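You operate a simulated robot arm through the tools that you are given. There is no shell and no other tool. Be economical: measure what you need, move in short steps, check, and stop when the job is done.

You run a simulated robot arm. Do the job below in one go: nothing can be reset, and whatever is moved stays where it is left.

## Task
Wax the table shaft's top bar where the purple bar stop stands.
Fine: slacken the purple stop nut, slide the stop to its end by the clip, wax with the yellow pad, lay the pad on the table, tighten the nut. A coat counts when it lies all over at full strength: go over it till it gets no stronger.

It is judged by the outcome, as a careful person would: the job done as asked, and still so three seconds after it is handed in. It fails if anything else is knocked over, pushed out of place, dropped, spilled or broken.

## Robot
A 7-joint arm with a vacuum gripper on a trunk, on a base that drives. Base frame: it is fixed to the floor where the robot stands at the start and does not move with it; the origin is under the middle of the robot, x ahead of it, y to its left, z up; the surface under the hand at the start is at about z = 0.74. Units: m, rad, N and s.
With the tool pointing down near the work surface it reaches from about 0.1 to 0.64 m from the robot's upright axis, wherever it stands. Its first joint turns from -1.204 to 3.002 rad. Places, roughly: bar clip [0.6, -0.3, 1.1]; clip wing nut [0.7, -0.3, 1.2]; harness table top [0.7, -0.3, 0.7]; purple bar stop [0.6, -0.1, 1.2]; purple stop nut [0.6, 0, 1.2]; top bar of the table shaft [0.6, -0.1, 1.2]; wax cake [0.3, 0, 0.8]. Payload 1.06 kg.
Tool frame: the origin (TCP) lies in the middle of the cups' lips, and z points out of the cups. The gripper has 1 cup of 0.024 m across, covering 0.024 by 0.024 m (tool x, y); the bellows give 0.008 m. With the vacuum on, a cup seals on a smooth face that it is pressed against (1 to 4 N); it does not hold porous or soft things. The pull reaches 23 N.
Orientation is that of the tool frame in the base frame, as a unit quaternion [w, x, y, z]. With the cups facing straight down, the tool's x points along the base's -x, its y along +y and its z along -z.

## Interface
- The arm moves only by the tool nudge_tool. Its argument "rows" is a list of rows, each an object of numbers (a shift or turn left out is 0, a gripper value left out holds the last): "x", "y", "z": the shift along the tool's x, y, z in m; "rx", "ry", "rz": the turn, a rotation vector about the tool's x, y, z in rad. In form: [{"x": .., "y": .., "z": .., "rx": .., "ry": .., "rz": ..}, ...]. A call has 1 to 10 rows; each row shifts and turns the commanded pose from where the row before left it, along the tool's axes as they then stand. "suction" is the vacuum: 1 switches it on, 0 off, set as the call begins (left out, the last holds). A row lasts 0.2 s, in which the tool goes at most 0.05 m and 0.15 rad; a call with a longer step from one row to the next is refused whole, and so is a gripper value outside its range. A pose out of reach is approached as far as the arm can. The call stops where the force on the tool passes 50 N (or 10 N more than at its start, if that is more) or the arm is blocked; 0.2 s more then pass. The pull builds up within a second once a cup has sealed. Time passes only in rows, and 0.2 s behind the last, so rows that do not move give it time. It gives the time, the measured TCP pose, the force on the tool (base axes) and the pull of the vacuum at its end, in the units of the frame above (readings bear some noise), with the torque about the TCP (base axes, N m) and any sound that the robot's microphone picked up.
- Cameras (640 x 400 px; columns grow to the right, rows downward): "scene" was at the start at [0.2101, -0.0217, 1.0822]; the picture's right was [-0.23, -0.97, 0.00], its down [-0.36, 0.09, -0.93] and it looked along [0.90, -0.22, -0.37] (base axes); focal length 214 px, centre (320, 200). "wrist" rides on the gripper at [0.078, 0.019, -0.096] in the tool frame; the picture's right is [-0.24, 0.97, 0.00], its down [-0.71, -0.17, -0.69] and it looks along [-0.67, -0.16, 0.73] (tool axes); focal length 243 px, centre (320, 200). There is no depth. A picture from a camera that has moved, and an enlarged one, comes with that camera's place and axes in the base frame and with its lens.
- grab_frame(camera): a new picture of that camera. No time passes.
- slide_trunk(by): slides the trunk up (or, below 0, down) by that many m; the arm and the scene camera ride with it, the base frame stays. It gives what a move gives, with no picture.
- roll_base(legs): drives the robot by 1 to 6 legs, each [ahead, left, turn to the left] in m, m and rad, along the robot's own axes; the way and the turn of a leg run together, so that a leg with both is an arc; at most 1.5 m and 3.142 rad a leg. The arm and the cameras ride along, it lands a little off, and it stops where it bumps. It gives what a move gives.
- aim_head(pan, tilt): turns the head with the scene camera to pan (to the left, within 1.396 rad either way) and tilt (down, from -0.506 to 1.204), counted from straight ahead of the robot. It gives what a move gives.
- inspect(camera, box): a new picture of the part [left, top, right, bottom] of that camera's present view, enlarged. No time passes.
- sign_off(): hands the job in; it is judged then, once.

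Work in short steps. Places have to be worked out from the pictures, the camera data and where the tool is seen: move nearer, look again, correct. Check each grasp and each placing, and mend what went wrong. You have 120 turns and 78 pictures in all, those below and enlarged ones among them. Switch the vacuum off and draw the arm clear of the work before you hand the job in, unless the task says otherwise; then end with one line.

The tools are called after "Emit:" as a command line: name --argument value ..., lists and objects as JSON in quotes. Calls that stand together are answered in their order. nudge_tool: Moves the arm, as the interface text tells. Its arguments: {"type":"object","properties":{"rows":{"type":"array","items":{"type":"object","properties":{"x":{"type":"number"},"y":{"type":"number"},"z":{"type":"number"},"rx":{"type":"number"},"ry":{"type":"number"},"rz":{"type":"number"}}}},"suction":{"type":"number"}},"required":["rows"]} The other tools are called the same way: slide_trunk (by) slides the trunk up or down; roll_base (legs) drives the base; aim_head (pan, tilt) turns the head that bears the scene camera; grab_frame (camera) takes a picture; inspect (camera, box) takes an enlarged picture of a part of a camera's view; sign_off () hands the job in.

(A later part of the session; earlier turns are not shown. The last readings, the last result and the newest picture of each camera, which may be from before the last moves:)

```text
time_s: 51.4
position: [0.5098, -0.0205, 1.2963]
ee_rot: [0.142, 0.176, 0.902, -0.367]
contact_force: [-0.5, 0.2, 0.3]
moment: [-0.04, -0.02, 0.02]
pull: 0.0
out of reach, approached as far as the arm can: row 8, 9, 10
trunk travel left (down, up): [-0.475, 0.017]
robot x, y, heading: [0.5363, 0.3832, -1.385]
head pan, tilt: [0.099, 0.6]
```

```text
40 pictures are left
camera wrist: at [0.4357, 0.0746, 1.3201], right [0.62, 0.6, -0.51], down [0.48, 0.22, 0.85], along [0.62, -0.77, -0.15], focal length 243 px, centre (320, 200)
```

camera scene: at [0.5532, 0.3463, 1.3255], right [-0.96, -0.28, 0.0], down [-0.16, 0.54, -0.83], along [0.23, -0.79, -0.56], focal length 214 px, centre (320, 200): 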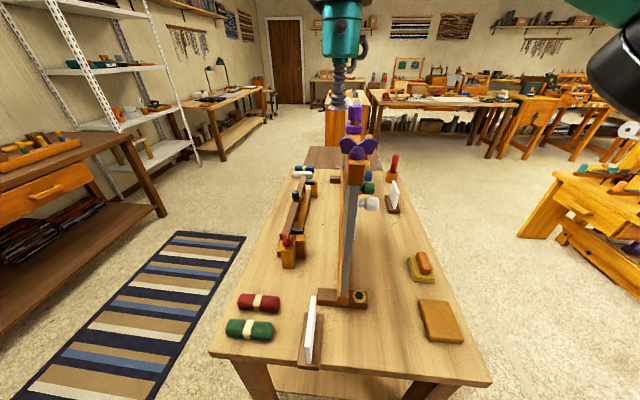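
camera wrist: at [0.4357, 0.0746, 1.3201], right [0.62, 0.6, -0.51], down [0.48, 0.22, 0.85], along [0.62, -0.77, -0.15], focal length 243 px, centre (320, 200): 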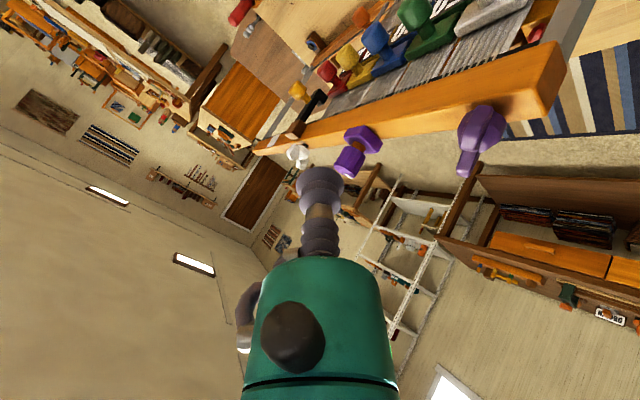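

The roll stopped at a joint limit, but the camera now sits out to the -x side, clear of the bar. Go over the bar between nut and stop, then lower.

Emit:
nudge_tool --rows '[{"x": -0.007, "y": -0.0217, "z": 0.0231}, {"x": -0.007, "y": -0.0217, "z": 0.0231}, {"x": -0.0412, "y": 0.0193, "z": 0.0058}, {"x": -0.0412, "y": 0.0193, "z": 0.0058}, {"x": 0.0142, "y": 0.0226, "z": 0.0255}, {}]'

Emit:
inspect --camera "scene" --box '[260, 40, 420, 140]'

Emit:
inspect --camera "wrist" --box '[200, 100, 440, 250]'

```text
time_s: 52.8
position: [0.6034, -0.0251, 1.2583]
ee_rot: [0.141, 0.176, 0.903, -0.366]
contact_force: [0.3, 0.4, -0.1]
moment: [0.0, 0.01, -0.01]
pull: 0.1
out of reach, approached as far as the arm can: row 1, 2
trunk travel left (down, up): [-0.475, 0.017]
robot x, y, heading: [0.5337, 0.3816, -1.382]
head pan, tilt: [0.099, 0.6]
```

```text
4.00 times, centred on (340, 90) of scene
camera zoom: at [0.5665, 0.278, 1.3255], right [-0.96, -0.28, 0.0], down [-0.16, 0.54, -0.83], along [0.23, -0.79, -0.56], focal length 858 px, centre (240, 640)
```

zoom: 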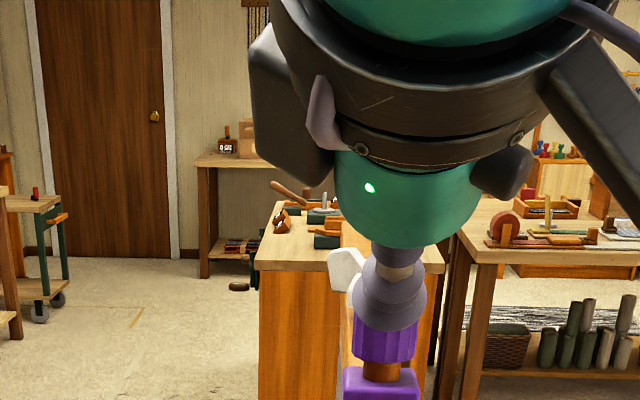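

```text
2.67 times, centred on (320, 175) of wrist
camera zoom: at [0.5281, 0.0715, 1.2827], right [0.62, 0.6, -0.5], down [0.48, 0.22, 0.85], along [0.62, -0.77, -0.15], focal length 647 px, centre (320, 267)
```

zoom: 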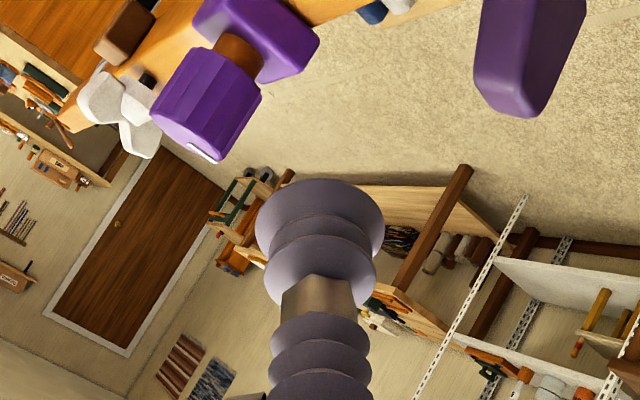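

With this roll the reach is poor (joint limit). I'll go back to a vertical tool, and see how far it can push the stop from here; the rest can be pushed from the table's front.

Emit:
nudge_tool --rows '[{"x": -0.0115, "y": -0.0184, "z": -0.0207}, {"rz": 0.1434}, {"rz": 0.1434}, {"rz": 0.1434}, {"rz": 0.1434}, {"rz": 0.1434}, {"rz": 0.1434}, {"rz": 0.1434}]'

Emit:
nudge_tool --rows '[{"ry": 0.131}, {"ry": 0.131}, {"ry": 0.131}, {"ry": 0.131}, {"ry": 0.131}, {"ry": 0.13}, {}]'

```text
time_s: 54.6
position: [0.6038, -0.0244, 1.2879]
ee_rot: [0.299, 0.59, 0.706, -0.252]
contact_force: [-0.2, 0.3, 0.4]
moment: [-0.01, 0.02, 0.02]
pull: 0.0
trunk travel left (down, up): [-0.475, 0.017]
robot x, y, heading: [0.5335, 0.3848, -1.383]
head pan, tilt: [0.099, 0.6]
```

```text
time_s: 56.2
position: [0.603, -0.0245, 1.2878]
ee_rot: [0.005, 0.641, 0.767, -0.008]
contact_force: [-0.7, 0.3, 0.5]
moment: [0.0, 0.01, 0.04]
pull: 0.0
trunk travel left (down, up): [-0.475, 0.017]
robot x, y, heading: [0.5364, 0.3848, -1.379]
head pan, tilt: [0.099, 0.6]
```

Vertical again. Move to y≈-0.072 between nut and stop and go down to z≈1.198.

Emit:
nudge_tool --rows '[{"x": -0.0465, "y": -0.009}, {"z": 0.03}, {"z": 0.03}, {"z": 0.03}, {}]'

Emit:
inspect --camera "wrist" --box '[220, 100, 460, 250]'

```text
time_s: 57.4
position: [0.6036, -0.0752, 1.1995]
ee_rot: [0.006, 0.641, 0.767, -0.009]
contact_force: [-0.6, -0.3, -0.3]
moment: [-0.04, -0.01, -0.07]
pull: 0.1
trunk travel left (down, up): [-0.475, 0.017]
robot x, y, heading: [0.5331, 0.3812, -1.38]
head pan, tilt: [0.099, 0.6]
```

```text
2.67 times, centred on (340, 175) of wrist
camera zoom: at [0.6077, 0.0062, 1.2921], right [1.0, -0.06, 0.0], down [-0.04, -0.71, 0.7], along [-0.04, -0.7, -0.71], focal length 647 px, centre (267, 267)
```

zoom: 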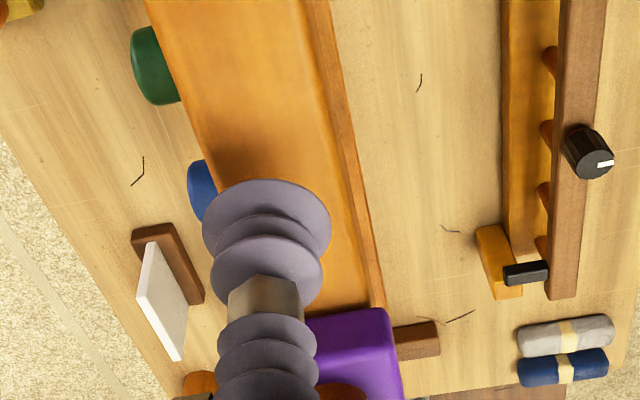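

Cup is on the bar line, just short of the stop. Push along the bar (tool -x).

Emit:
nudge_tool --rows '[{"x": -0.012, "y": 0.002}, {"x": -0.012, "y": 0.002}, {"x": -0.012}, {"x": -0.012}, {"x": -0.012}, {}]'

Emit:
inspect --camera "scene" --box '[260, 40, 420, 140]'

```text
time_s: 58.8
position: [0.6164, -0.1338, 1.1999]
ee_rot: [0.005, 0.641, 0.768, -0.01]
contact_force: [0.4, -0.2, 0.4]
moment: [-0.01, 0.01, 0.0]
pull: 0.0
trunk travel left (down, up): [-0.475, 0.017]
robot x, y, heading: [0.5336, 0.3836, -1.383]
head pan, tilt: [0.099, 0.6]
```

```text
4.00 times, centred on (340, 90) of scene
camera zoom: at [0.5662, 0.2778, 1.3255], right [-0.96, -0.28, 0.0], down [-0.16, 0.54, -0.83], along [0.23, -0.79, -0.56], focal length 858 px, centre (240, 640)
```

zoom: 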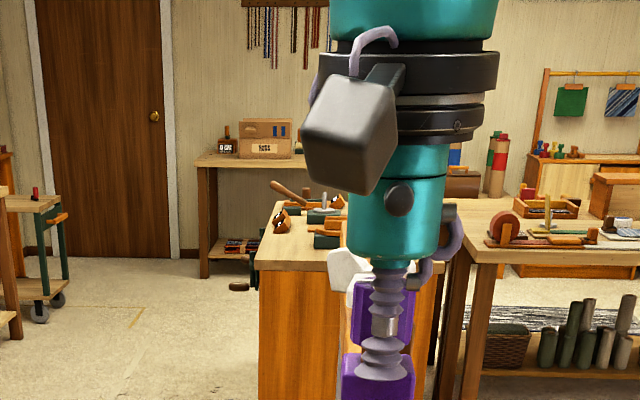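

Reach is still fine at 0.52 m. Keep pushing.

Emit:
nudge_tool --rows '[{"x": -0.012}, {"x": -0.012}, {"x": -0.012}, {"x": -0.012}, {}]'

Emit:
inspect --camera "wrist" --box '[200, 150, 520, 350]'

```text
time_s: 60.0
position: [0.6207, -0.1546, 1.1973]
ee_rot: [0.006, 0.641, 0.768, -0.009]
contact_force: [0.7, -0.7, -0.3]
moment: [-0.02, 0.01, -0.02]
pull: 0.0
out of reach, approached as far as the arm can: row 2, 3, 4
trunk travel left (down, up): [-0.475, 0.017]
robot x, y, heading: [0.5397, 0.384, -1.383]
head pan, tilt: [0.099, 0.6]
```

```text
2.00 times, centred on (360, 250) of wrist
camera zoom: at [0.6249, -0.0737, 1.2907], right [1.0, -0.06, 0.0], down [-0.04, -0.71, 0.7], along [-0.04, -0.7, -0.71], focal length 485 px, centre (240, 100)
```

zoom: 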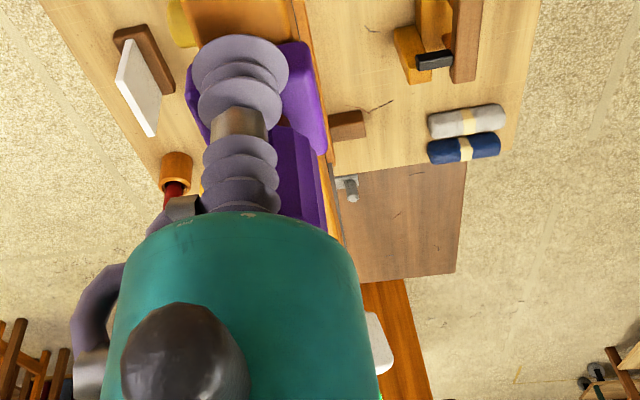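

Vertical reach ends here at y≈-0.155. A moderate outward tilt (0.36 rad) gives more reach, and the camera is now past the nut.

Emit:
nudge_tool --rows '[{"z": -0.005}, {"ry": -0.09}, {"ry": -0.09}, {"ry": -0.09}, {"ry": -0.09}, {}]'

Emit:
inspect --camera "wrist" --box '[200, 150, 520, 350]'

```text
time_s: 61.4
position: [0.6196, -0.1566, 1.2014]
ee_rot: [0.142, 0.629, 0.754, -0.123]
contact_force: [-1.6, 1.7, -10.2]
moment: [0.06, 0.01, 0.02]
pull: 0.1
out of reach, approached as far as the arm can: row 1
trunk travel left (down, up): [-0.475, 0.017]
robot x, y, heading: [0.5371, 0.3855, -1.381]
head pan, tilt: [0.099, 0.6]
```

```text
2.00 times, centred on (360, 250) of wrist
camera zoom: at [0.6195, -0.0465, 1.2608], right [1.0, -0.04, 0.08], down [-0.09, -0.43, 0.9], along [0.0, -0.9, -0.43], focal length 485 px, centre (240, 100)
```

zoom: 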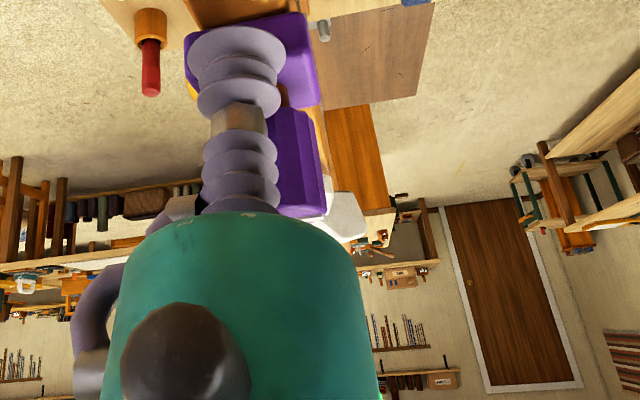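

The lip is wedging under the cap (-10 N in z). Back off, rise to cap height, tilt a bit more, and push the cap instead.

Emit:
nudge_tool --rows '[{"x": 0.0114, "z": -0.0036}, {"x": 0.006, "z": -0.002}, {"x": -0.0072, "z": -0.0228}, {"ry": -0.1}, {"ry": -0.1}, {}]'

```text
time_s: 62.8
position: [0.6177, -0.1354, 1.2248]
ee_rot: [0.219, 0.614, 0.735, -0.185]
contact_force: [0.1, -0.8, -0.1]
moment: [-0.02, -0.04, -0.01]
pull: 0.0
trunk travel left (down, up): [-0.475, 0.017]
robot x, y, heading: [0.5372, 0.3826, -1.383]
head pan, tilt: [0.099, 0.6]
```

Emit:
nudge_tool --rows '[{"x": -0.01, "z": 0.0066}, {"x": -0.01, "z": 0.0066}, {"x": -0.01, "z": 0.0066}, {"x": -0.01, "z": 0.0066}, {}]'

Emit:
inspect --camera "wrist" --box '[200, 150, 520, 350]'

```text
time_s: 64.0
position: [0.6265, -0.1828, 1.2252]
ee_rot: [0.219, 0.614, 0.735, -0.186]
contact_force: [-0.3, 0.1, -0.5]
moment: [0.0, 0.0, 0.03]
pull: 0.0
trunk travel left (down, up): [-0.475, 0.017]
robot x, y, heading: [0.5367, 0.3852, -1.384]
head pan, tilt: [0.099, 0.6]
```

```text
2.00 times, centred on (360, 250) of wrist
camera zoom: at [0.6243, -0.0646, 1.2613], right [0.99, -0.02, 0.12], down [-0.13, -0.24, 0.96], along [0.01, -0.97, -0.24], focal length 485 px, centre (240, 100)
```

zoom: 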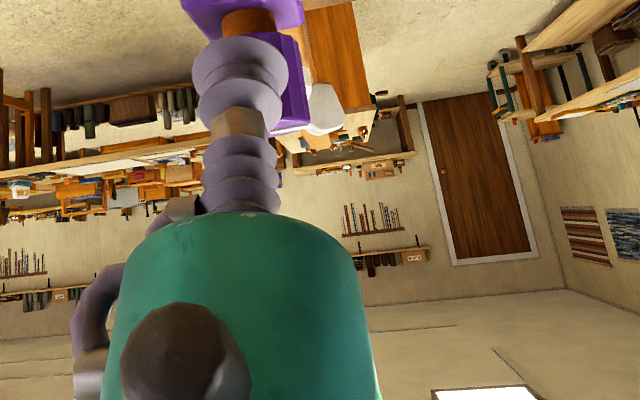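

Pushing the cap works. Continue until it resists.

Emit:
nudge_tool --rows '[{"x": -0.01, "z": 0.0066, "y": 0.001}, {"x": -0.01, "z": 0.0066, "y": 0.001}, {"x": -0.01, "z": 0.0066}, {"x": -0.01, "z": 0.0066}, {}]'

Emit:
inspect --camera "scene" --box '[240, 20, 400, 120]'

```text
time_s: 65.2
position: [0.6355, -0.2319, 1.2253]
ee_rot: [0.219, 0.614, 0.735, -0.186]
contact_force: [0.9, 5.1, 1.7]
moment: [0.05, 0.06, 0.07]
pull: 0.1
trunk travel left (down, up): [-0.475, 0.017]
robot x, y, heading: [0.5377, 0.3851, -1.385]
head pan, tilt: [0.099, 0.6]
```

```text
4.00 times, centred on (320, 70) of scene
camera zoom: at [0.5662, 0.2767, 1.3256], right [-0.96, -0.28, 0.0], down [-0.16, 0.54, -0.82], along [0.23, -0.79, -0.57], focal length 858 px, centre (320, 720)
```

zoom: 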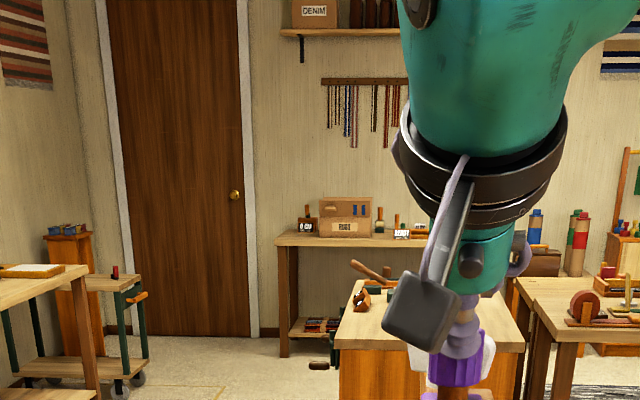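

5 N now: probably near the end. A small further push to confirm.

Emit:
nudge_tool --rows '[{"x": -0.0025, "z": 0.0016}, {"x": -0.0025, "z": 0.0016}, {}]'

```text
time_s: 66.0
position: [0.6373, -0.2332, 1.2266]
ee_rot: [0.219, 0.614, 0.736, -0.186]
contact_force: [-2.6, 4.3, 4.1]
moment: [-0.05, -0.08, 0.03]
pull: 0.1
trunk travel left (down, up): [-0.475, 0.017]
robot x, y, heading: [0.5334, 0.3831, -1.386]
head pan, tilt: [0.099, 0.6]
```

It's against its end (tool no longer advances). Retreat up and back, untilt, and look.

Emit:
nudge_tool --rows '[{"x": 0.0167, "z": -0.011}, {"x": -0.022, "z": -0.0334}, {"x": -0.01, "z": -0.0167}, {"x": 0.0334, "z": -0.022}, {"x": 0.0334, "z": -0.022}, {"x": 0.0334, "z": -0.022, "y": -0.02}, {"y": -0.04}, {"ry": 0.145, "y": -0.03}, {"ry": 0.145}, {"ry": 0.145}]'

Emit:
nudge_tool --rows '[{"ry": 0.149}, {}]'

Emit:
inspect --camera "scene" --box '[280, 50, 420, 160]'

Emit:
inspect --camera "wrist" --box '[300, 0, 560, 400]'

```text
time_s: 68.2
position: [0.5227, -0.1126, 1.2838]
ee_rot: [0.054, 0.639, 0.766, -0.048]
contact_force: [0.1, 0.0, -0.3]
moment: [-0.01, 0.0, 0.03]
pull: 0.0
trunk travel left (down, up): [-0.475, 0.017]
robot x, y, heading: [0.5353, 0.3829, -1.378]
head pan, tilt: [0.099, 0.6]
```

```text
time_s: 68.8
position: [0.5234, -0.1132, 1.2846]
ee_rot: [-0.004, 0.641, 0.767, -0.001]
contact_force: [0.0, 0.2, 0.5]
moment: [-0.02, -0.01, 0.04]
pull: 0.0
trunk travel left (down, up): [-0.475, 0.017]
robot x, y, heading: [0.5368, 0.3841, -1.39]
head pan, tilt: [0.099, 0.6]
```

```text
3.64 times, centred on (350, 105) of scene
camera zoom: at [0.5659, 0.2777, 1.3255], right [-0.96, -0.28, 0.0], down [-0.16, 0.54, -0.83], along [0.23, -0.79, -0.56], focal length 780 px, centre (211, 546)
```

zoom: 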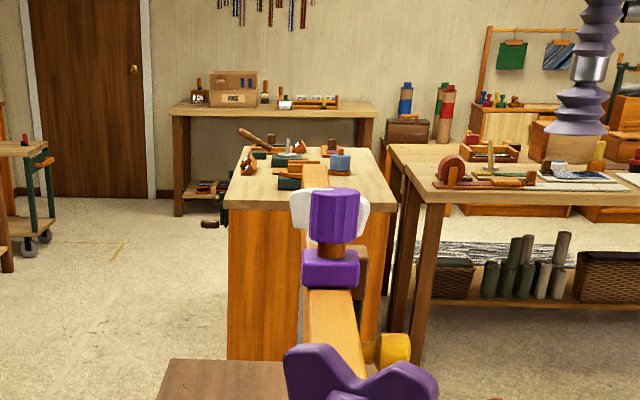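

```text
1.00 times, centred on (430, 200) of wrist (not enlarged: the box is as wide or as high as the picture)
camera zoom: at [0.528, -0.0329, 1.3802], right [1.0, -0.06, -0.01], down [-0.04, -0.73, 0.68], along [-0.04, -0.68, -0.73], focal length 243 px, centre (210, 200)
```

zoom: 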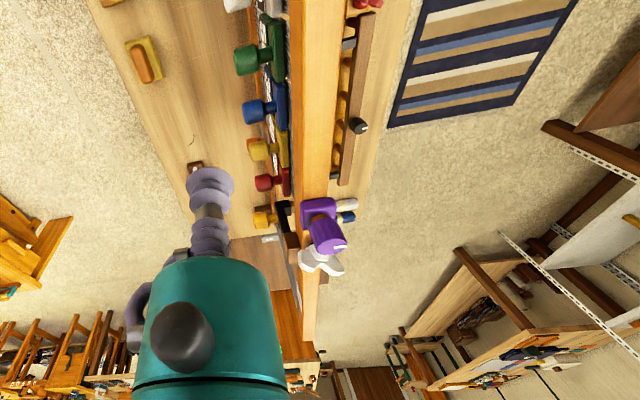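

The stop is now against the clip and the bar is free. Look closely at the bared spot, and at the pad.

Emit:
inspect --camera "wrist" --box '[370, 0, 530, 250]'

Emit:
inspect --camera "scene" --box '[390, 280, 530, 400]'

```text
1.60 times, centred on (450, 125) of wrist
camera zoom: at [0.528, -0.0329, 1.3802], right [1.0, -0.06, -0.01], down [-0.04, -0.73, 0.68], along [-0.04, -0.68, -0.73], focal length 388 px, centre (112, 320)
```

zoom: 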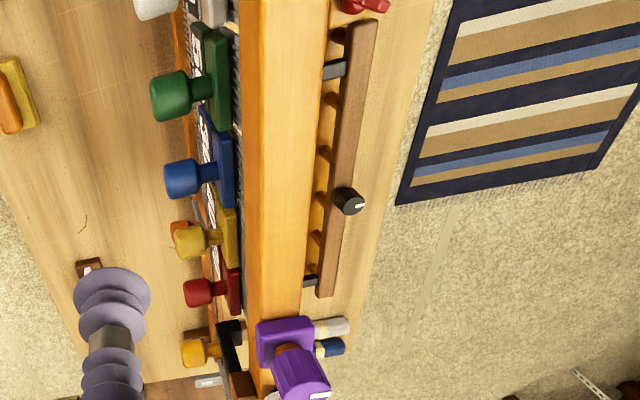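

```text
3.33 times, centred on (460, 340) of scene
camera zoom: at [0.5659, 0.2777, 1.3255], right [-0.96, -0.28, 0.0], down [-0.16, 0.54, -0.83], along [0.23, -0.79, -0.56], focal length 715 px, centre (-147, -267)
```

zoom: 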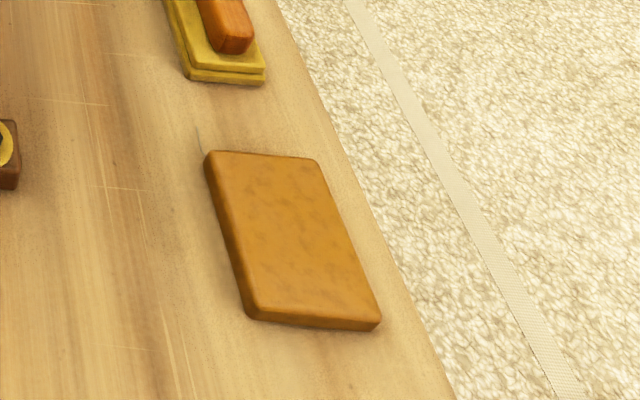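

The bared bar shows no mark. Pad handle: about (0.37, -0.16, 0.79). Move the tool away from the loom to x≈0.40, then lower the trunk.

Emit:
nudge_tool --rows '[{"x": 0.02, "y": -0.037}, {"x": 0.03, "y": -0.036}, {"x": 0.035, "y": -0.035}, {}]'

Emit:
slide_trunk --by -0.35

Emit:
grab_frame --camera "wrist"

```text
time_s: 69.8
position: [0.4034, -0.0467, 1.287]
ee_rot: [-0.004, 0.642, 0.767, -0.001]
contact_force: [1.6, -0.8, 0.6]
moment: [-0.01, 0.0, -0.01]
pull: 0.0
trunk travel left (down, up): [-0.475, 0.017]
robot x, y, heading: [0.535, 0.3843, -1.385]
head pan, tilt: [0.099, 0.6]
```

```text
time_s: 73.3
position: [0.4128, -0.102, 0.8727]
ee_rot: [-0.072, 0.639, 0.764, 0.054]
contact_force: [0.1, 1.0, -0.8]
moment: [0.0, -0.01, 0.0]
pull: 0.0
trunk travel left (down, up): [-0.125, 0.367]
robot x, y, heading: [0.536, 0.3833, -1.378]
head pan, tilt: [0.099, 0.6]
```

```text
27 pictures are left
camera wrist: at [0.4212, -0.0407, 0.9799], right [1.0, -0.05, -0.05], down [-0.02, -0.84, 0.55], along [-0.07, -0.54, -0.84], focal length 243 px, centre (320, 200)
```

wrist: 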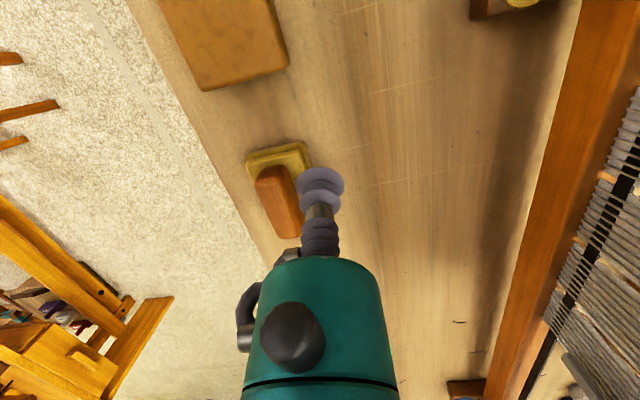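

The trunk move left a slight inward tilt; correct it. Handle centre computes to (0.367, -0.167). Move above it.

Emit:
nudge_tool --rows '[{"ry": -0.09}, {"ry": -0.09}, {"x": -0.028, "y": -0.029}, {"x": -0.027, "y": -0.028}, {"z": 0.02}, {}]'

Emit:
inspect --camera "wrist" --box '[240, 100, 400, 260]'

```text
time_s: 74.7
position: [0.3669, -0.167, 0.8521]
ee_rot: [-0.003, 0.641, 0.768, -0.001]
contact_force: [0.3, 0.6, -0.2]
moment: [-0.03, -0.01, 0.01]
pull: 0.0
trunk travel left (down, up): [-0.125, 0.367]
robot x, y, heading: [0.5408, 0.3875, -1.384]
head pan, tilt: [0.099, 0.6]
```

```text
2.50 times, centred on (320, 180) of wrist
camera zoom: at [0.3717, -0.0872, 0.9477], right [1.0, -0.06, -0.01], down [-0.04, -0.73, 0.68], along [-0.04, -0.68, -0.73], focal length 606 px, centre (320, 250)
```

zoom: 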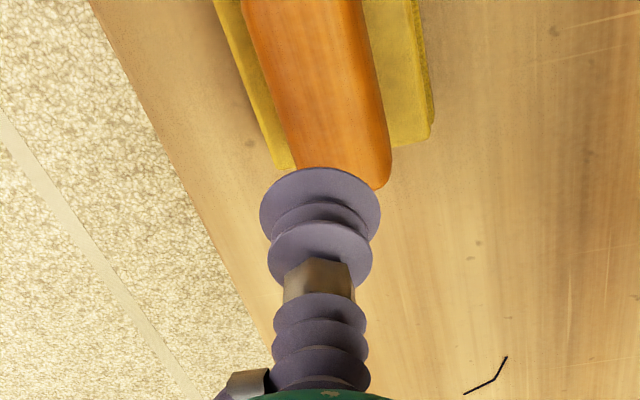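

Cup is over the handle's middle within a few mm. Descend with the vacuum on until light contact.

Emit:
nudge_tool --rows '[{"z": 0.015}, {"z": 0.012}, {"z": 0.008}, {}]' --suction 1

```text
time_s: 75.7
position: [0.367, -0.1667, 0.8179]
ee_rot: [-0.003, 0.641, 0.768, -0.002]
contact_force: [0.5, 0.1, -0.1]
moment: [0.01, 0.0, 0.02]
pull: 0.1
trunk travel left (down, up): [-0.125, 0.367]
robot x, y, heading: [0.5344, 0.3802, -1.379]
head pan, tilt: [0.099, 0.6]
```

Emit:
nudge_tool --rows '[{"z": 0.006}, {"z": 0.005}, {"z": 0.005}, {}]'

```text
time_s: 76.7
position: [0.3657, -0.1657, 0.8013]
ee_rot: [-0.003, 0.641, 0.768, -0.002]
contact_force: [0.3, 0.3, -1.2]
moment: [-0.01, -0.01, -0.01]
pull: 23.0
trunk travel left (down, up): [-0.125, 0.367]
robot x, y, heading: [0.5343, 0.3855, -1.383]
head pan, tilt: [0.099, 0.6]
```

Sealed (23 N). Lift the pad and carry it over the wax cake at about (0.334, -0.012).

Emit:
nudge_tool --rows '[{"z": -0.03}, {"z": -0.035}, {"x": 0.04, "y": -0.001}, {"x": 0.04, "y": -0.001}, {"x": 0.04, "y": -0.001}, {"x": 0.037}, {}]'

Emit:
grab_frame --camera "wrist"

```text
time_s: 78.3
position: [0.3502, -0.0168, 0.8477]
ee_rot: [-0.002, 0.641, 0.768, -0.002]
contact_force: [-1.2, 0.2, -0.9]
moment: [0.03, -0.03, 0.02]
pull: 22.8
out of reach, approached as far as the arm can: row 5, 6
trunk travel left (down, up): [-0.125, 0.367]
robot x, y, heading: [0.5362, 0.3794, -1.382]
head pan, tilt: [0.099, 0.6]
```

```text
25 pictures are left
camera wrist: at [0.3543, 0.0631, 0.9447], right [1.0, -0.06, -0.01], down [-0.04, -0.73, 0.68], along [-0.04, -0.68, -0.73], focal length 243 px, centre (320, 200)
```

wrist: 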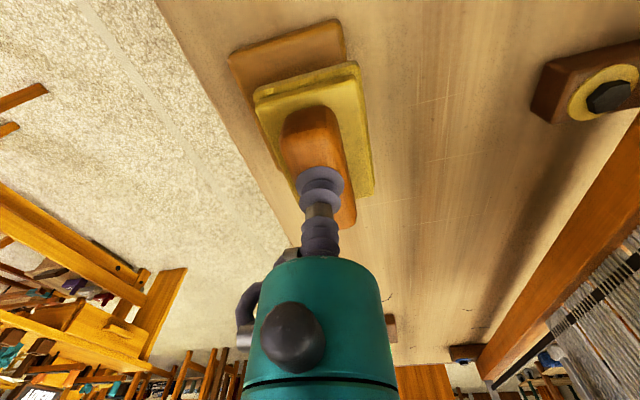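

Pad hangs flat, mostly above the cake. Lower onto it gently.

Emit:
nudge_tool --rows '[{"y": -0.012}, {"z": 0.008}, {"z": 0.006}, {"z": 0.004}, {}]'

```text
time_s: 79.5
position: [0.3412, -0.0206, 0.8265]
ee_rot: [-0.003, 0.641, 0.768, -0.002]
contact_force: [-0.4, 0.1, -0.4]
moment: [0.0, -0.01, 0.01]
pull: 22.9
out of reach, approached as far as the arm can: row 1
trunk travel left (down, up): [-0.125, 0.367]
robot x, y, heading: [0.5341, 0.3845, -1.384]
head pan, tilt: [0.099, 0.6]
```

Emit:
nudge_tool --rows '[{"z": 0.003}, {"z": 0.003}, {}]'

```text
time_s: 80.3
position: [0.3408, -0.02, 0.8206]
ee_rot: [-0.003, 0.641, 0.767, -0.003]
contact_force: [-1.6, -2.2, 15.8]
moment: [0.0, -0.07, -0.05]
pull: 23.3
trunk travel left (down, up): [-0.125, 0.367]
robot x, y, heading: [0.5386, 0.3837, -1.383]
head pan, tilt: [0.099, 0.6]
```

Contact, 16 N is too much; ease up 1.5 mm and rub with small strokes.

Emit:
nudge_tool --rows '[{"z": -0.0015}, {"x": -0.008}, {"x": -0.007}, {"x": 0.008, "y": -0.003}, {"x": 0.007, "y": 0.003}, {"x": -0.008}, {"x": 0.008}, {}]'

Emit:
inspect --camera "wrist" --box '[200, 0, 420, 240]'

```text
time_s: 82.1
position: [0.3387, -0.0193, 0.8215]
ee_rot: [-0.003, 0.641, 0.768, -0.002]
contact_force: [-0.1, -0.2, -0.2]
moment: [0.02, 0.01, 0.02]
pull: 22.8
trunk travel left (down, up): [-0.125, 0.367]
robot x, y, heading: [0.5349, 0.3815, -1.382]
head pan, tilt: [0.099, 0.6]
```

```text
1.67 times, centred on (310, 120) of wrist
camera zoom: at [0.3443, 0.0596, 0.9166], right [1.0, -0.06, -0.01], down [-0.04, -0.73, 0.68], along [-0.04, -0.68, -0.73], focal length 404 px, centre (337, 333)
```

zoom: 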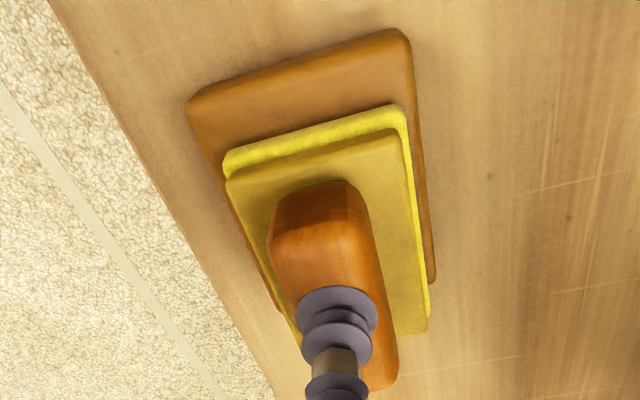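

The pad's underside edge has turned bright yellow — it took wax. Press a bit again (few N) and rub once more.

Emit:
nudge_tool --rows '[{"z": 0.001}, {"x": -0.008}, {"x": -0.007}, {"x": 0.008}, {"x": 0.007}, {}]'

Emit:
inspect --camera "wrist" --box '[200, 0, 420, 240]'

```text
time_s: 83.5
position: [0.3408, -0.0192, 0.8209]
ee_rot: [-0.002, 0.641, 0.768, -0.002]
contact_force: [0.6, -4.1, 4.3]
moment: [0.0, -0.03, -0.02]
pull: 22.7
trunk travel left (down, up): [-0.125, 0.367]
robot x, y, heading: [0.5343, 0.3827, -1.383]
head pan, tilt: [0.099, 0.6]
```

```text
1.67 times, centred on (310, 120) of wrist
camera zoom: at [0.3457, 0.0597, 0.9151], right [1.0, -0.06, -0.01], down [-0.04, -0.73, 0.68], along [-0.04, -0.68, -0.73], focal length 404 px, centre (337, 333)
```

zoom: 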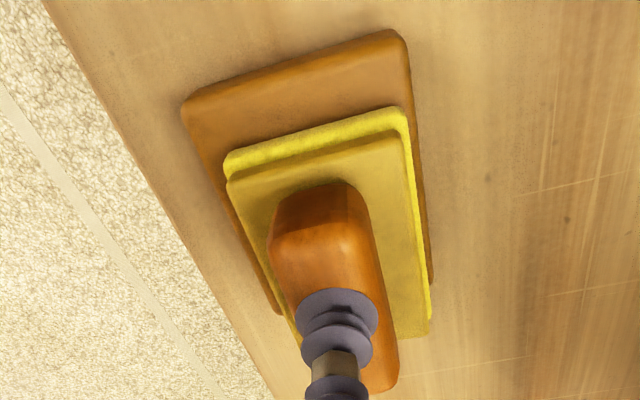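

Pad is charged. Lift, move away from the robot a little, and raise the trunk fully.

Emit:
nudge_tool --rows '[{"z": -0.025}, {"z": -0.03}, {"x": -0.035, "y": 0.024}, {"x": -0.035, "y": 0.024}, {}]'

Emit:
slide_trunk --by 0.366

```text
time_s: 84.7
position: [0.4166, -0.0851, 0.853]
ee_rot: [-0.004, 0.641, 0.768, -0.003]
contact_force: [0.6, -0.1, -1.3]
moment: [0.01, -0.03, 0.02]
pull: 23.1
out of reach, approached as far as the arm can: row 2
trunk travel left (down, up): [-0.125, 0.367]
robot x, y, heading: [0.5338, 0.3798, -1.38]
head pan, tilt: [0.099, 0.6]
```

```text
time_s: 88.2
position: [0.4147, -0.0828, 1.2194]
ee_rot: [-0.004, 0.64, 0.768, -0.002]
contact_force: [-0.5, 0.6, -1.1]
moment: [0.01, 0.01, -0.03]
pull: 23.5
trunk travel left (down, up): [-0.491, 0.001]
robot x, y, heading: [0.5389, 0.3816, -1.38]
head pan, tilt: [0.099, 0.6]
```

Raise 55 mm and carry the pad over the bar's bared part, keeping it above the bar.

Emit:
nudge_tool --rows '[{"z": -0.028}, {"z": -0.027}, {"x": -0.014, "y": 0.0455}, {"x": -0.014, "y": 0.0455}, {"x": -0.014, "y": 0.0455}, {"x": -0.014, "y": 0.0455}, {}]'

Emit:
grab_frame --camera "wrist"

Emit:
inspect --camera "scene" --box '[260, 40, 420, 140]'

```text
time_s: 89.8
position: [0.6031, -0.1026, 1.2727]
ee_rot: [-0.003, 0.641, 0.768, -0.002]
contact_force: [0.2, -0.3, -2.1]
moment: [0.01, -0.05, -0.01]
pull: 22.8
trunk travel left (down, up): [-0.491, 0.001]
robot x, y, heading: [0.5377, 0.3824, -1.381]
head pan, tilt: [0.099, 0.6]
```

```text
22 pictures are left
camera wrist: at [0.6084, -0.0242, 1.3673], right [1.0, -0.06, -0.01], down [-0.04, -0.73, 0.68], along [-0.04, -0.68, -0.73], focal length 243 px, centre (320, 200)
```

wrist: 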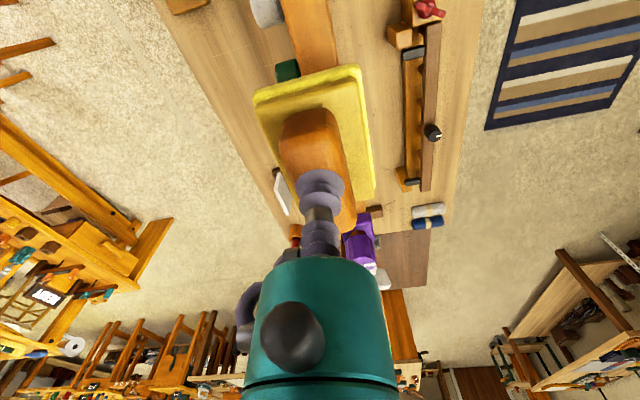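

```text
4.00 times, centred on (340, 90) of scene
camera zoom: at [0.5617, 0.2963, 1.3405], right [-0.96, -0.28, 0.0], down [-0.16, 0.54, -0.83], along [0.23, -0.79, -0.56], focal length 858 px, centre (240, 640)
```

zoom: 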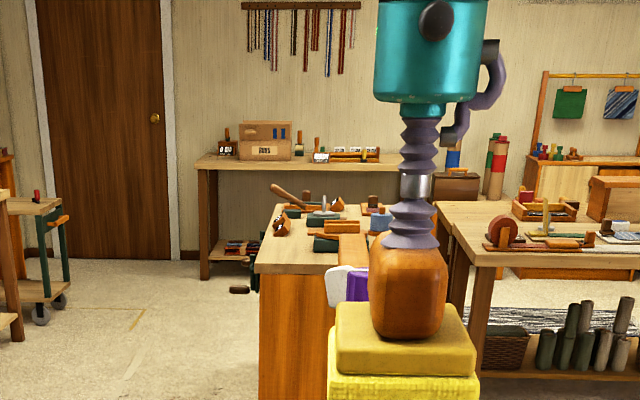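

Pad is aligned with the bar, its centre near (0.606, -0.110); the stop stood at about y=-0.122. Shift 12 mm along the bar and lower.

Emit:
nudge_tool --rows '[{"x": -0.012, "y": 0.001}, {"z": 0.012}, {"z": 0.006}, {"z": 0.003}, {}]'

```text
time_s: 91.0
position: [0.6066, -0.1176, 1.2516]
ee_rot: [-0.003, 0.64, 0.768, -0.002]
contact_force: [-0.1, 0.9, -1.6]
moment: [0.02, 0.06, 0.0]
pull: 22.9
trunk travel left (down, up): [-0.491, 0.001]
robot x, y, heading: [0.5321, 0.3793, -1.383]
head pan, tilt: [0.099, 0.6]
```

Emit:
nudge_tool --rows '[{"z": 0.002}, {"z": 0.002}, {"z": 0.002}, {}]'

```text
time_s: 92.0
position: [0.6069, -0.1166, 1.2463]
ee_rot: [-0.003, 0.64, 0.768, -0.002]
contact_force: [0.4, 0.0, -1.5]
moment: [0.01, 0.03, 0.0]
pull: 23.0
trunk travel left (down, up): [-0.491, 0.001]
robot x, y, heading: [0.5369, 0.3805, -1.383]
head pan, tilt: [0.099, 0.6]
```

Emit:
nudge_tool --rows '[{"z": 0.002}, {"z": 0.002}, {}]'

```text
time_s: 92.8
position: [0.6071, -0.1173, 1.244]
ee_rot: [-0.003, 0.641, 0.767, -0.002]
contact_force: [-0.2, -0.1, -0.9]
moment: [0.01, -0.02, 0.01]
pull: 22.3
trunk travel left (down, up): [-0.491, 0.001]
robot x, y, heading: [0.5365, 0.3822, -1.382]
head pan, tilt: [0.099, 0.6]
```

Emit:
nudge_tool --rows '[{"z": 0.0015}, {"z": 0.0015}, {}]'

```text
time_s: 93.6
position: [0.6069, -0.1173, 1.2384]
ee_rot: [-0.003, 0.642, 0.767, -0.002]
contact_force: [0.4, 0.7, -0.3]
moment: [-0.02, -0.02, 0.02]
pull: 23.1
trunk travel left (down, up): [-0.491, 0.001]
robot x, y, heading: [0.5336, 0.3834, -1.384]
head pan, tilt: [0.099, 0.6]
```

Emit:
nudge_tool --rows '[{"z": 0.0015}, {"z": 0.0015}, {}]'

```text
time_s: 94.4
position: [0.6073, -0.117, 1.238]
ee_rot: [-0.001, 0.64, 0.768, -0.002]
contact_force: [0.0, -3.6, 13.5]
moment: [0.02, -0.09, -0.04]
pull: 22.9
trunk travel left (down, up): [-0.491, 0.001]
robot x, y, heading: [0.5346, 0.3845, -1.383]
head pan, tilt: [0.099, 0.6]
```

Contact, 13.5 N. Ease 0.7 mm and rub back and forth ±15 mm along the bar.

Emit:
nudge_tool --rows '[{"z": -0.0007}, {"x": 0.01}, {"x": 0.005}, {"x": -0.01}, {"x": -0.01}, {"x": -0.01}, {"x": 0.01}, {"x": 0.01}, {"x": 0.01}, {"x": -0.015}]'

Emit:
nudge_tool --rows '[{"x": -0.01}, {"x": -0.005}, {"x": 0.01}, {"x": 0.01}, {"x": 0.01}, {"x": -0.01}, {"x": -0.01}, {"x": -0.01}, {"x": 0.015}]'

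```text
time_s: 96.6
position: [0.6091, -0.1179, 1.2377]
ee_rot: [-0.004, 0.64, 0.768, -0.002]
contact_force: [0.2, 0.0, -0.6]
moment: [0.0, 0.02, 0.0]
pull: 23.3
trunk travel left (down, up): [-0.491, 0.001]
robot x, y, heading: [0.5355, 0.3869, -1.385]
head pan, tilt: [0.099, 0.6]
```

```text
time_s: 98.6
position: [0.607, -0.1173, 1.236]
ee_rot: [-0.005, 0.64, 0.768, -0.001]
contact_force: [-0.2, 0.2, -0.3]
moment: [0.0, -0.03, -0.01]
pull: 22.7
out of reach, approached as far as the arm can: row 8
trunk travel left (down, up): [-0.491, 0.001]
robot x, y, heading: [0.5375, 0.3816, -1.385]
head pan, tilt: [0.099, 0.6]
```

Contact is very light now (~1 N). Press 0.7 mm more and rub with the same strokes.

Emit:
nudge_tool --rows '[{"z": 0.0007}, {"x": 0.01}, {"x": 0.005}, {"x": -0.01}, {"x": -0.01}, {"x": -0.008}, {"x": 0.01}, {"x": 0.01}, {"x": 0.008}, {"x": -0.015}]'

Emit:
nudge_tool --rows '[{"x": -0.01}, {"x": 0.01}, {"x": 0.01}, {"x": 0.01}, {"x": -0.01}, {"x": -0.01}, {"x": -0.01}, {"x": 0.01}]'

```text
time_s: 100.8
position: [0.6075, -0.1185, 1.2367]
ee_rot: [-0.003, 0.64, 0.768, -0.002]
contact_force: [0.5, 0.3, -0.2]
moment: [-0.01, 0.01, 0.01]
pull: 22.5
trunk travel left (down, up): [-0.491, 0.001]
robot x, y, heading: [0.5379, 0.3828, -1.38]
head pan, tilt: [0.099, 0.6]
```

```text
time_s: 102.6
position: [0.6055, -0.1164, 1.2392]
ee_rot: [-0.002, 0.641, 0.767, -0.001]
contact_force: [-0.6, 0.3, -0.6]
moment: [0.0, -0.02, -0.03]
pull: 22.8
trunk travel left (down, up): [-0.491, 0.001]
robot x, y, heading: [0.5372, 0.3846, -1.381]
head pan, tilt: [0.099, 0.6]
```

Lift the pad and move it aside to look at the coat.

Emit:
nudge_tool --rows '[{"z": -0.03}, {"y": -0.045}, {"y": -0.045}, {}]'

Emit:
inspect --camera "scene" --box '[290, 80, 390, 160]'

Emit:
inspect --camera "wrist" --box '[340, 60, 480, 260]'

```text
time_s: 103.6
position: [0.5204, -0.1334, 1.2685]
ee_rot: [-0.002, 0.641, 0.768, -0.002]
contact_force: [-0.5, 0.3, -1.3]
moment: [-0.02, -0.01, -0.02]
pull: 23.4
trunk travel left (down, up): [-0.491, 0.001]
robot x, y, heading: [0.5404, 0.3846, -1.383]
head pan, tilt: [0.099, 0.6]
```

```text
5.00 times, centred on (340, 120) of scene
camera zoom: at [0.5628, 0.2963, 1.3404], right [-0.96, -0.28, 0.0], down [-0.16, 0.54, -0.82], along [0.23, -0.79, -0.57], focal length 1072 px, centre (220, 600)
```

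zoom: 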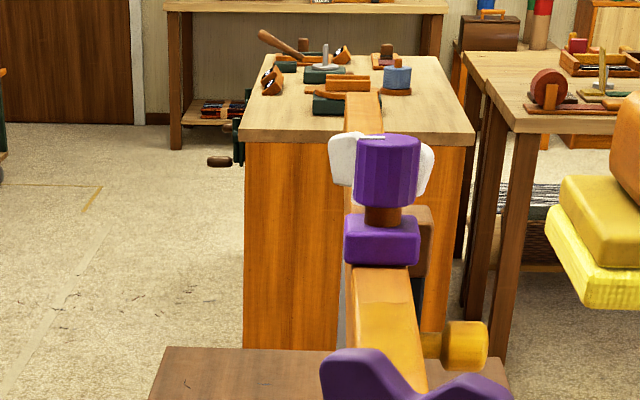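

```text
2.00 times, centred on (410, 160) of wrist
camera zoom: at [0.5243, -0.0543, 1.3638], right [1.0, -0.06, -0.01], down [-0.04, -0.73, 0.68], along [-0.04, -0.68, -0.73], focal length 485 px, centre (140, 280)
```

zoom: 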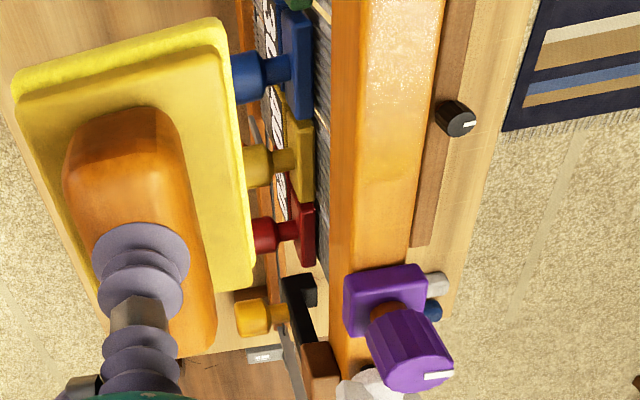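

A glossy, somewhat mottled patch shows. Zoom in to judge its strength.

Emit:
inspect --camera "wrist" --box '[415, 50, 495, 170]'

```text
3.33 times, centred on (455, 110) of wrist
camera zoom: at [0.5243, -0.0543, 1.3638], right [1.0, -0.06, -0.01], down [-0.04, -0.73, 0.68], along [-0.04, -0.68, -0.73], focal length 809 px, centre (-130, 500)
```

zoom: 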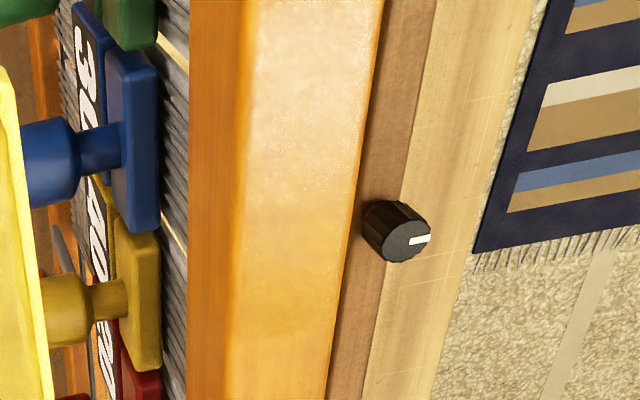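

The coat is strong toward the robot but fades beyond y≈-0.14. I need to reach ~2 cm further; drive 0.018 m ahead, then rub again centred farther out.

Emit:
roll_base --legs '[[0.018, 0, 0]]'

Emit:
nudge_tool --rows '[{"y": 0.045}, {"y": 0.0455}, {"z": 0.015}, {"z": 0.012}, {}]'

```text
time_s: 104.4
position: [0.5245, -0.1513, 1.2678]
ee_rot: [-0.005, 0.641, 0.768, -0.001]
contact_force: [-0.1, -0.6, -1.5]
moment: [0.0, 0.0, -0.05]
pull: 22.9
trunk travel left (down, up): [-0.491, 0.001]
robot x, y, heading: [0.5417, 0.3666, -1.382]
head pan, tilt: [0.099, 0.6]
```

```text
time_s: 105.6
position: [0.6128, -0.1339, 1.2409]
ee_rot: [-0.003, 0.64, 0.768, -0.002]
contact_force: [0.4, -0.8, -0.8]
moment: [0.01, -0.02, 0.01]
pull: 22.7
trunk travel left (down, up): [-0.491, 0.001]
robot x, y, heading: [0.5376, 0.3661, -1.382]
head pan, tilt: [0.099, 0.6]
```

Now at y≈-0.134. Press down gently to contact.

Emit:
nudge_tool --rows '[{"z": 0.0015}, {"z": 0.0015}, {"z": 0.001}, {}]'

```text
time_s: 106.6
position: [0.6135, -0.1349, 1.238]
ee_rot: [-0.001, 0.641, 0.768, -0.002]
contact_force: [0.3, -3.0, 7.9]
moment: [0.07, -0.01, 0.01]
pull: 23.0
trunk travel left (down, up): [-0.491, 0.001]
robot x, y, heading: [0.5412, 0.3646, -1.383]
head pan, tilt: [0.099, 0.6]
```

About 8 N: good. Rub, from -15 mm to +25 mm along the bar.

Emit:
nudge_tool --rows '[{"x": -0.008}, {"x": -0.007}, {"x": 0.01}, {"x": 0.01}, {"x": 0.01}, {"x": 0.01}, {"x": -0.01}, {"x": -0.01}, {"x": -0.01}, {"x": -0.01}]'

Emit:
nudge_tool --rows '[{"x": 0.01, "z": 0.0003}, {"x": 0.01}, {"x": 0.01}, {"x": 0.01}, {"x": -0.01}, {"x": -0.01}, {"x": -0.01}, {"x": -0.01}, {"x": 0.01}]'

Emit:
nudge_tool --rows '[{"x": 0.01, "z": 0.0003}, {"x": 0.01}, {"x": 0.01}, {"x": -0.01}, {"x": -0.01}, {"x": -0.01}, {"x": -0.01}, {"x": 0.01}, {"x": 0.01}]'

```text
time_s: 108.8
position: [0.614, -0.1477, 1.2369]
ee_rot: [-0.001, 0.641, 0.767, -0.002]
contact_force: [1.0, 2.9, 5.6]
moment: [0.08, 0.0, -0.05]
pull: 23.1
trunk travel left (down, up): [-0.491, 0.001]
robot x, y, heading: [0.5407, 0.3668, -1.378]
head pan, tilt: [0.099, 0.6]
```

```text
time_s: 110.8
position: [0.6132, -0.1415, 1.237]
ee_rot: [-0.004, 0.64, 0.768, -0.001]
contact_force: [-0.4, 0.0, 1.4]
moment: [-0.01, 0.02, -0.01]
pull: 22.7
out of reach, approached as far as the arm can: row 8
trunk travel left (down, up): [-0.491, 0.001]
robot x, y, heading: [0.5405, 0.3642, -1.381]
head pan, tilt: [0.099, 0.6]
```

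```text
time_s: 112.8
position: [0.6106, -0.1284, 1.2367]
ee_rot: [-0.003, 0.641, 0.768, -0.002]
contact_force: [-0.6, -2.2, 6.4]
moment: [0.06, 0.01, 0.07]
pull: 22.8
trunk travel left (down, up): [-0.491, 0.001]
robot x, y, heading: [0.5379, 0.3649, -1.384]
head pan, tilt: [0.099, 0.6]
```

A few more strokes under this load, then lift and look.

Emit:
nudge_tool --rows '[{"x": 0.01}, {"x": 0.01}, {"x": 0.01}, {"x": -0.01}, {"x": -0.01}, {"x": -0.01}, {"x": -0.01}, {"x": 0.01}, {"x": 0.01}]'

Emit:
nudge_tool --rows '[{"x": 0.01}, {"x": 0.01}, {"x": -0.01}, {"x": -0.01}, {"x": -0.01}, {"z": -0.03}, {"y": -0.045}, {"y": -0.045}, {}]'

Emit:
inspect --camera "wrist" --box '[400, 0, 500, 200]'

Emit:
inspect --camera "scene" --box '[310, 110, 380, 170]'

```text
time_s: 114.8
position: [0.6095, -0.1197, 1.2365]
ee_rot: [-0.002, 0.641, 0.767, -0.002]
contact_force: [-0.1, -0.9, 2.8]
moment: [0.04, 0.0, 0.06]
pull: 23.2
trunk travel left (down, up): [-0.491, 0.001]
robot x, y, heading: [0.5392, 0.368, -1.38]
head pan, tilt: [0.099, 0.6]
```

```text
time_s: 116.8
position: [0.5222, -0.1458, 1.2655]
ee_rot: [-0.003, 0.64, 0.768, -0.002]
contact_force: [0.5, -0.5, -0.5]
moment: [0.0, 0.01, -0.01]
pull: 22.9
trunk travel left (down, up): [-0.491, 0.001]
robot x, y, heading: [0.5393, 0.3685, -1.386]
head pan, tilt: [0.099, 0.6]
```

```text
2.00 times, centred on (450, 100) of wrist
camera zoom: at [0.5275, -0.0668, 1.3611], right [1.0, -0.06, -0.01], down [-0.04, -0.73, 0.68], along [-0.04, -0.68, -0.73], focal length 485 px, centre (60, 400)
```

zoom: 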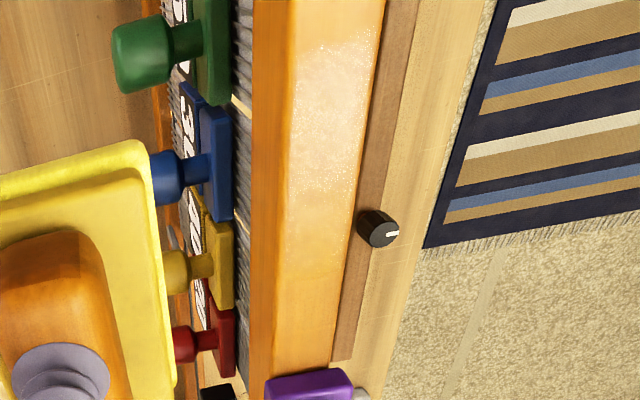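

```text
6.67 times, centred on (345, 140) of scene
camera zoom: at [0.5663, 0.2789, 1.3404], right [-0.96, -0.28, 0.0], down [-0.16, 0.54, -0.82], along [0.23, -0.79, -0.57], focal length 1430 px, centre (153, 600)
```

zoom: 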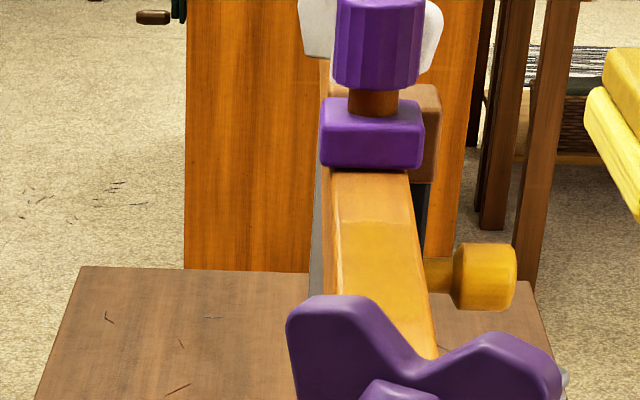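

The patch looks even now at about y -0.09…-0.14, with a thinner coat to -0.18. I'll go over it again and compare whether it still gets stronger.

Emit:
nudge_tool --rows '[{"y": 0.045}, {"y": 0.045}, {"z": 0.015}, {"z": 0.0155}, {}]'

Emit:
nudge_tool --rows '[{"x": 0.01}, {"x": 0.01}, {"x": 0.01}, {"x": -0.01}, {"x": -0.01}, {"x": -0.01}, {"x": 0.01}, {"x": 0.01}, {"x": 0.01}, {"x": -0.01}]'

```text
time_s: 118.0
position: [0.6121, -0.1293, 1.2364]
ee_rot: [-0.003, 0.641, 0.768, -0.002]
contact_force: [-0.1, -1.3, 3.2]
moment: [0.03, 0.03, -0.04]
pull: 22.7
trunk travel left (down, up): [-0.491, 0.001]
robot x, y, heading: [0.536, 0.3658, -1.387]
head pan, tilt: [0.099, 0.6]
```

```text
time_s: 120.2
position: [0.6071, -0.1106, 1.2365]
ee_rot: [-0.003, 0.64, 0.768, -0.002]
contact_force: [0.6, 3.3, 5.2]
moment: [0.03, 0.03, 0.01]
pull: 23.0
trunk travel left (down, up): [-0.491, 0.001]
robot x, y, heading: [0.5393, 0.3671, -1.385]
head pan, tilt: [0.099, 0.6]
```

Emit:
nudge_tool --rows '[{"x": -0.01}, {"x": -0.01}, {"x": -0.01}, {"x": 0.01}, {"x": 0.01}, {"x": 0.01}, {"x": -0.01}, {"x": -0.01}, {"x": -0.01}]'

Emit:
nudge_tool --rows '[{"x": 0.01}, {"x": 0.01}, {"x": 0.01}, {"x": -0.01}, {"x": -0.01}, {"z": -0.03}, {"y": -0.045}, {"y": -0.045}, {}]'

Emit:
inspect --camera "wrist" --box '[400, 0, 500, 200]'

Emit:
inspect --camera "scene" --box '[310, 110, 380, 170]'

```text
time_s: 122.2
position: [0.6144, -0.1386, 1.2363]
ee_rot: [-0.003, 0.64, 0.768, -0.002]
contact_force: [1.2, 0.8, 1.2]
moment: [0.0, -0.04, 0.0]
pull: 23.0
trunk travel left (down, up): [-0.491, 0.001]
robot x, y, heading: [0.5404, 0.3648, -1.384]
head pan, tilt: [0.099, 0.6]
```

```text
time_s: 124.2
position: [0.5225, -0.1454, 1.2656]
ee_rot: [-0.003, 0.64, 0.768, -0.001]
contact_force: [-0.1, -0.3, -1.4]
moment: [0.05, -0.01, 0.0]
pull: 23.0
trunk travel left (down, up): [-0.491, 0.001]
robot x, y, heading: [0.5394, 0.3658, -1.38]
head pan, tilt: [0.099, 0.6]
```

```text
2.00 times, centred on (450, 100) of wrist
camera zoom: at [0.5269, -0.0659, 1.3607], right [1.0, -0.06, -0.01], down [-0.04, -0.73, 0.68], along [-0.04, -0.68, -0.73], focal length 485 px, centre (60, 400)
```

zoom: 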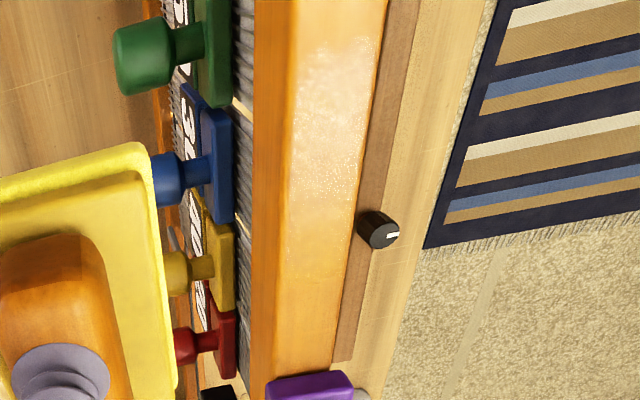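

```text
6.67 times, centred on (345, 140) of scene
camera zoom: at [0.5663, 0.2789, 1.3404], right [-0.96, -0.28, 0.0], down [-0.16, 0.54, -0.82], along [0.23, -0.79, -0.57], focal length 1430 px, centre (153, 600)
```

zoom: 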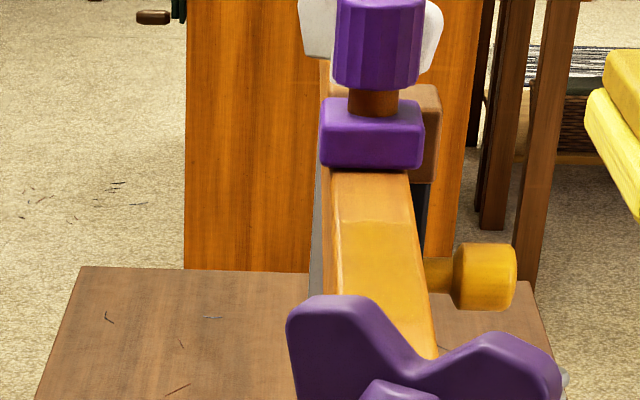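

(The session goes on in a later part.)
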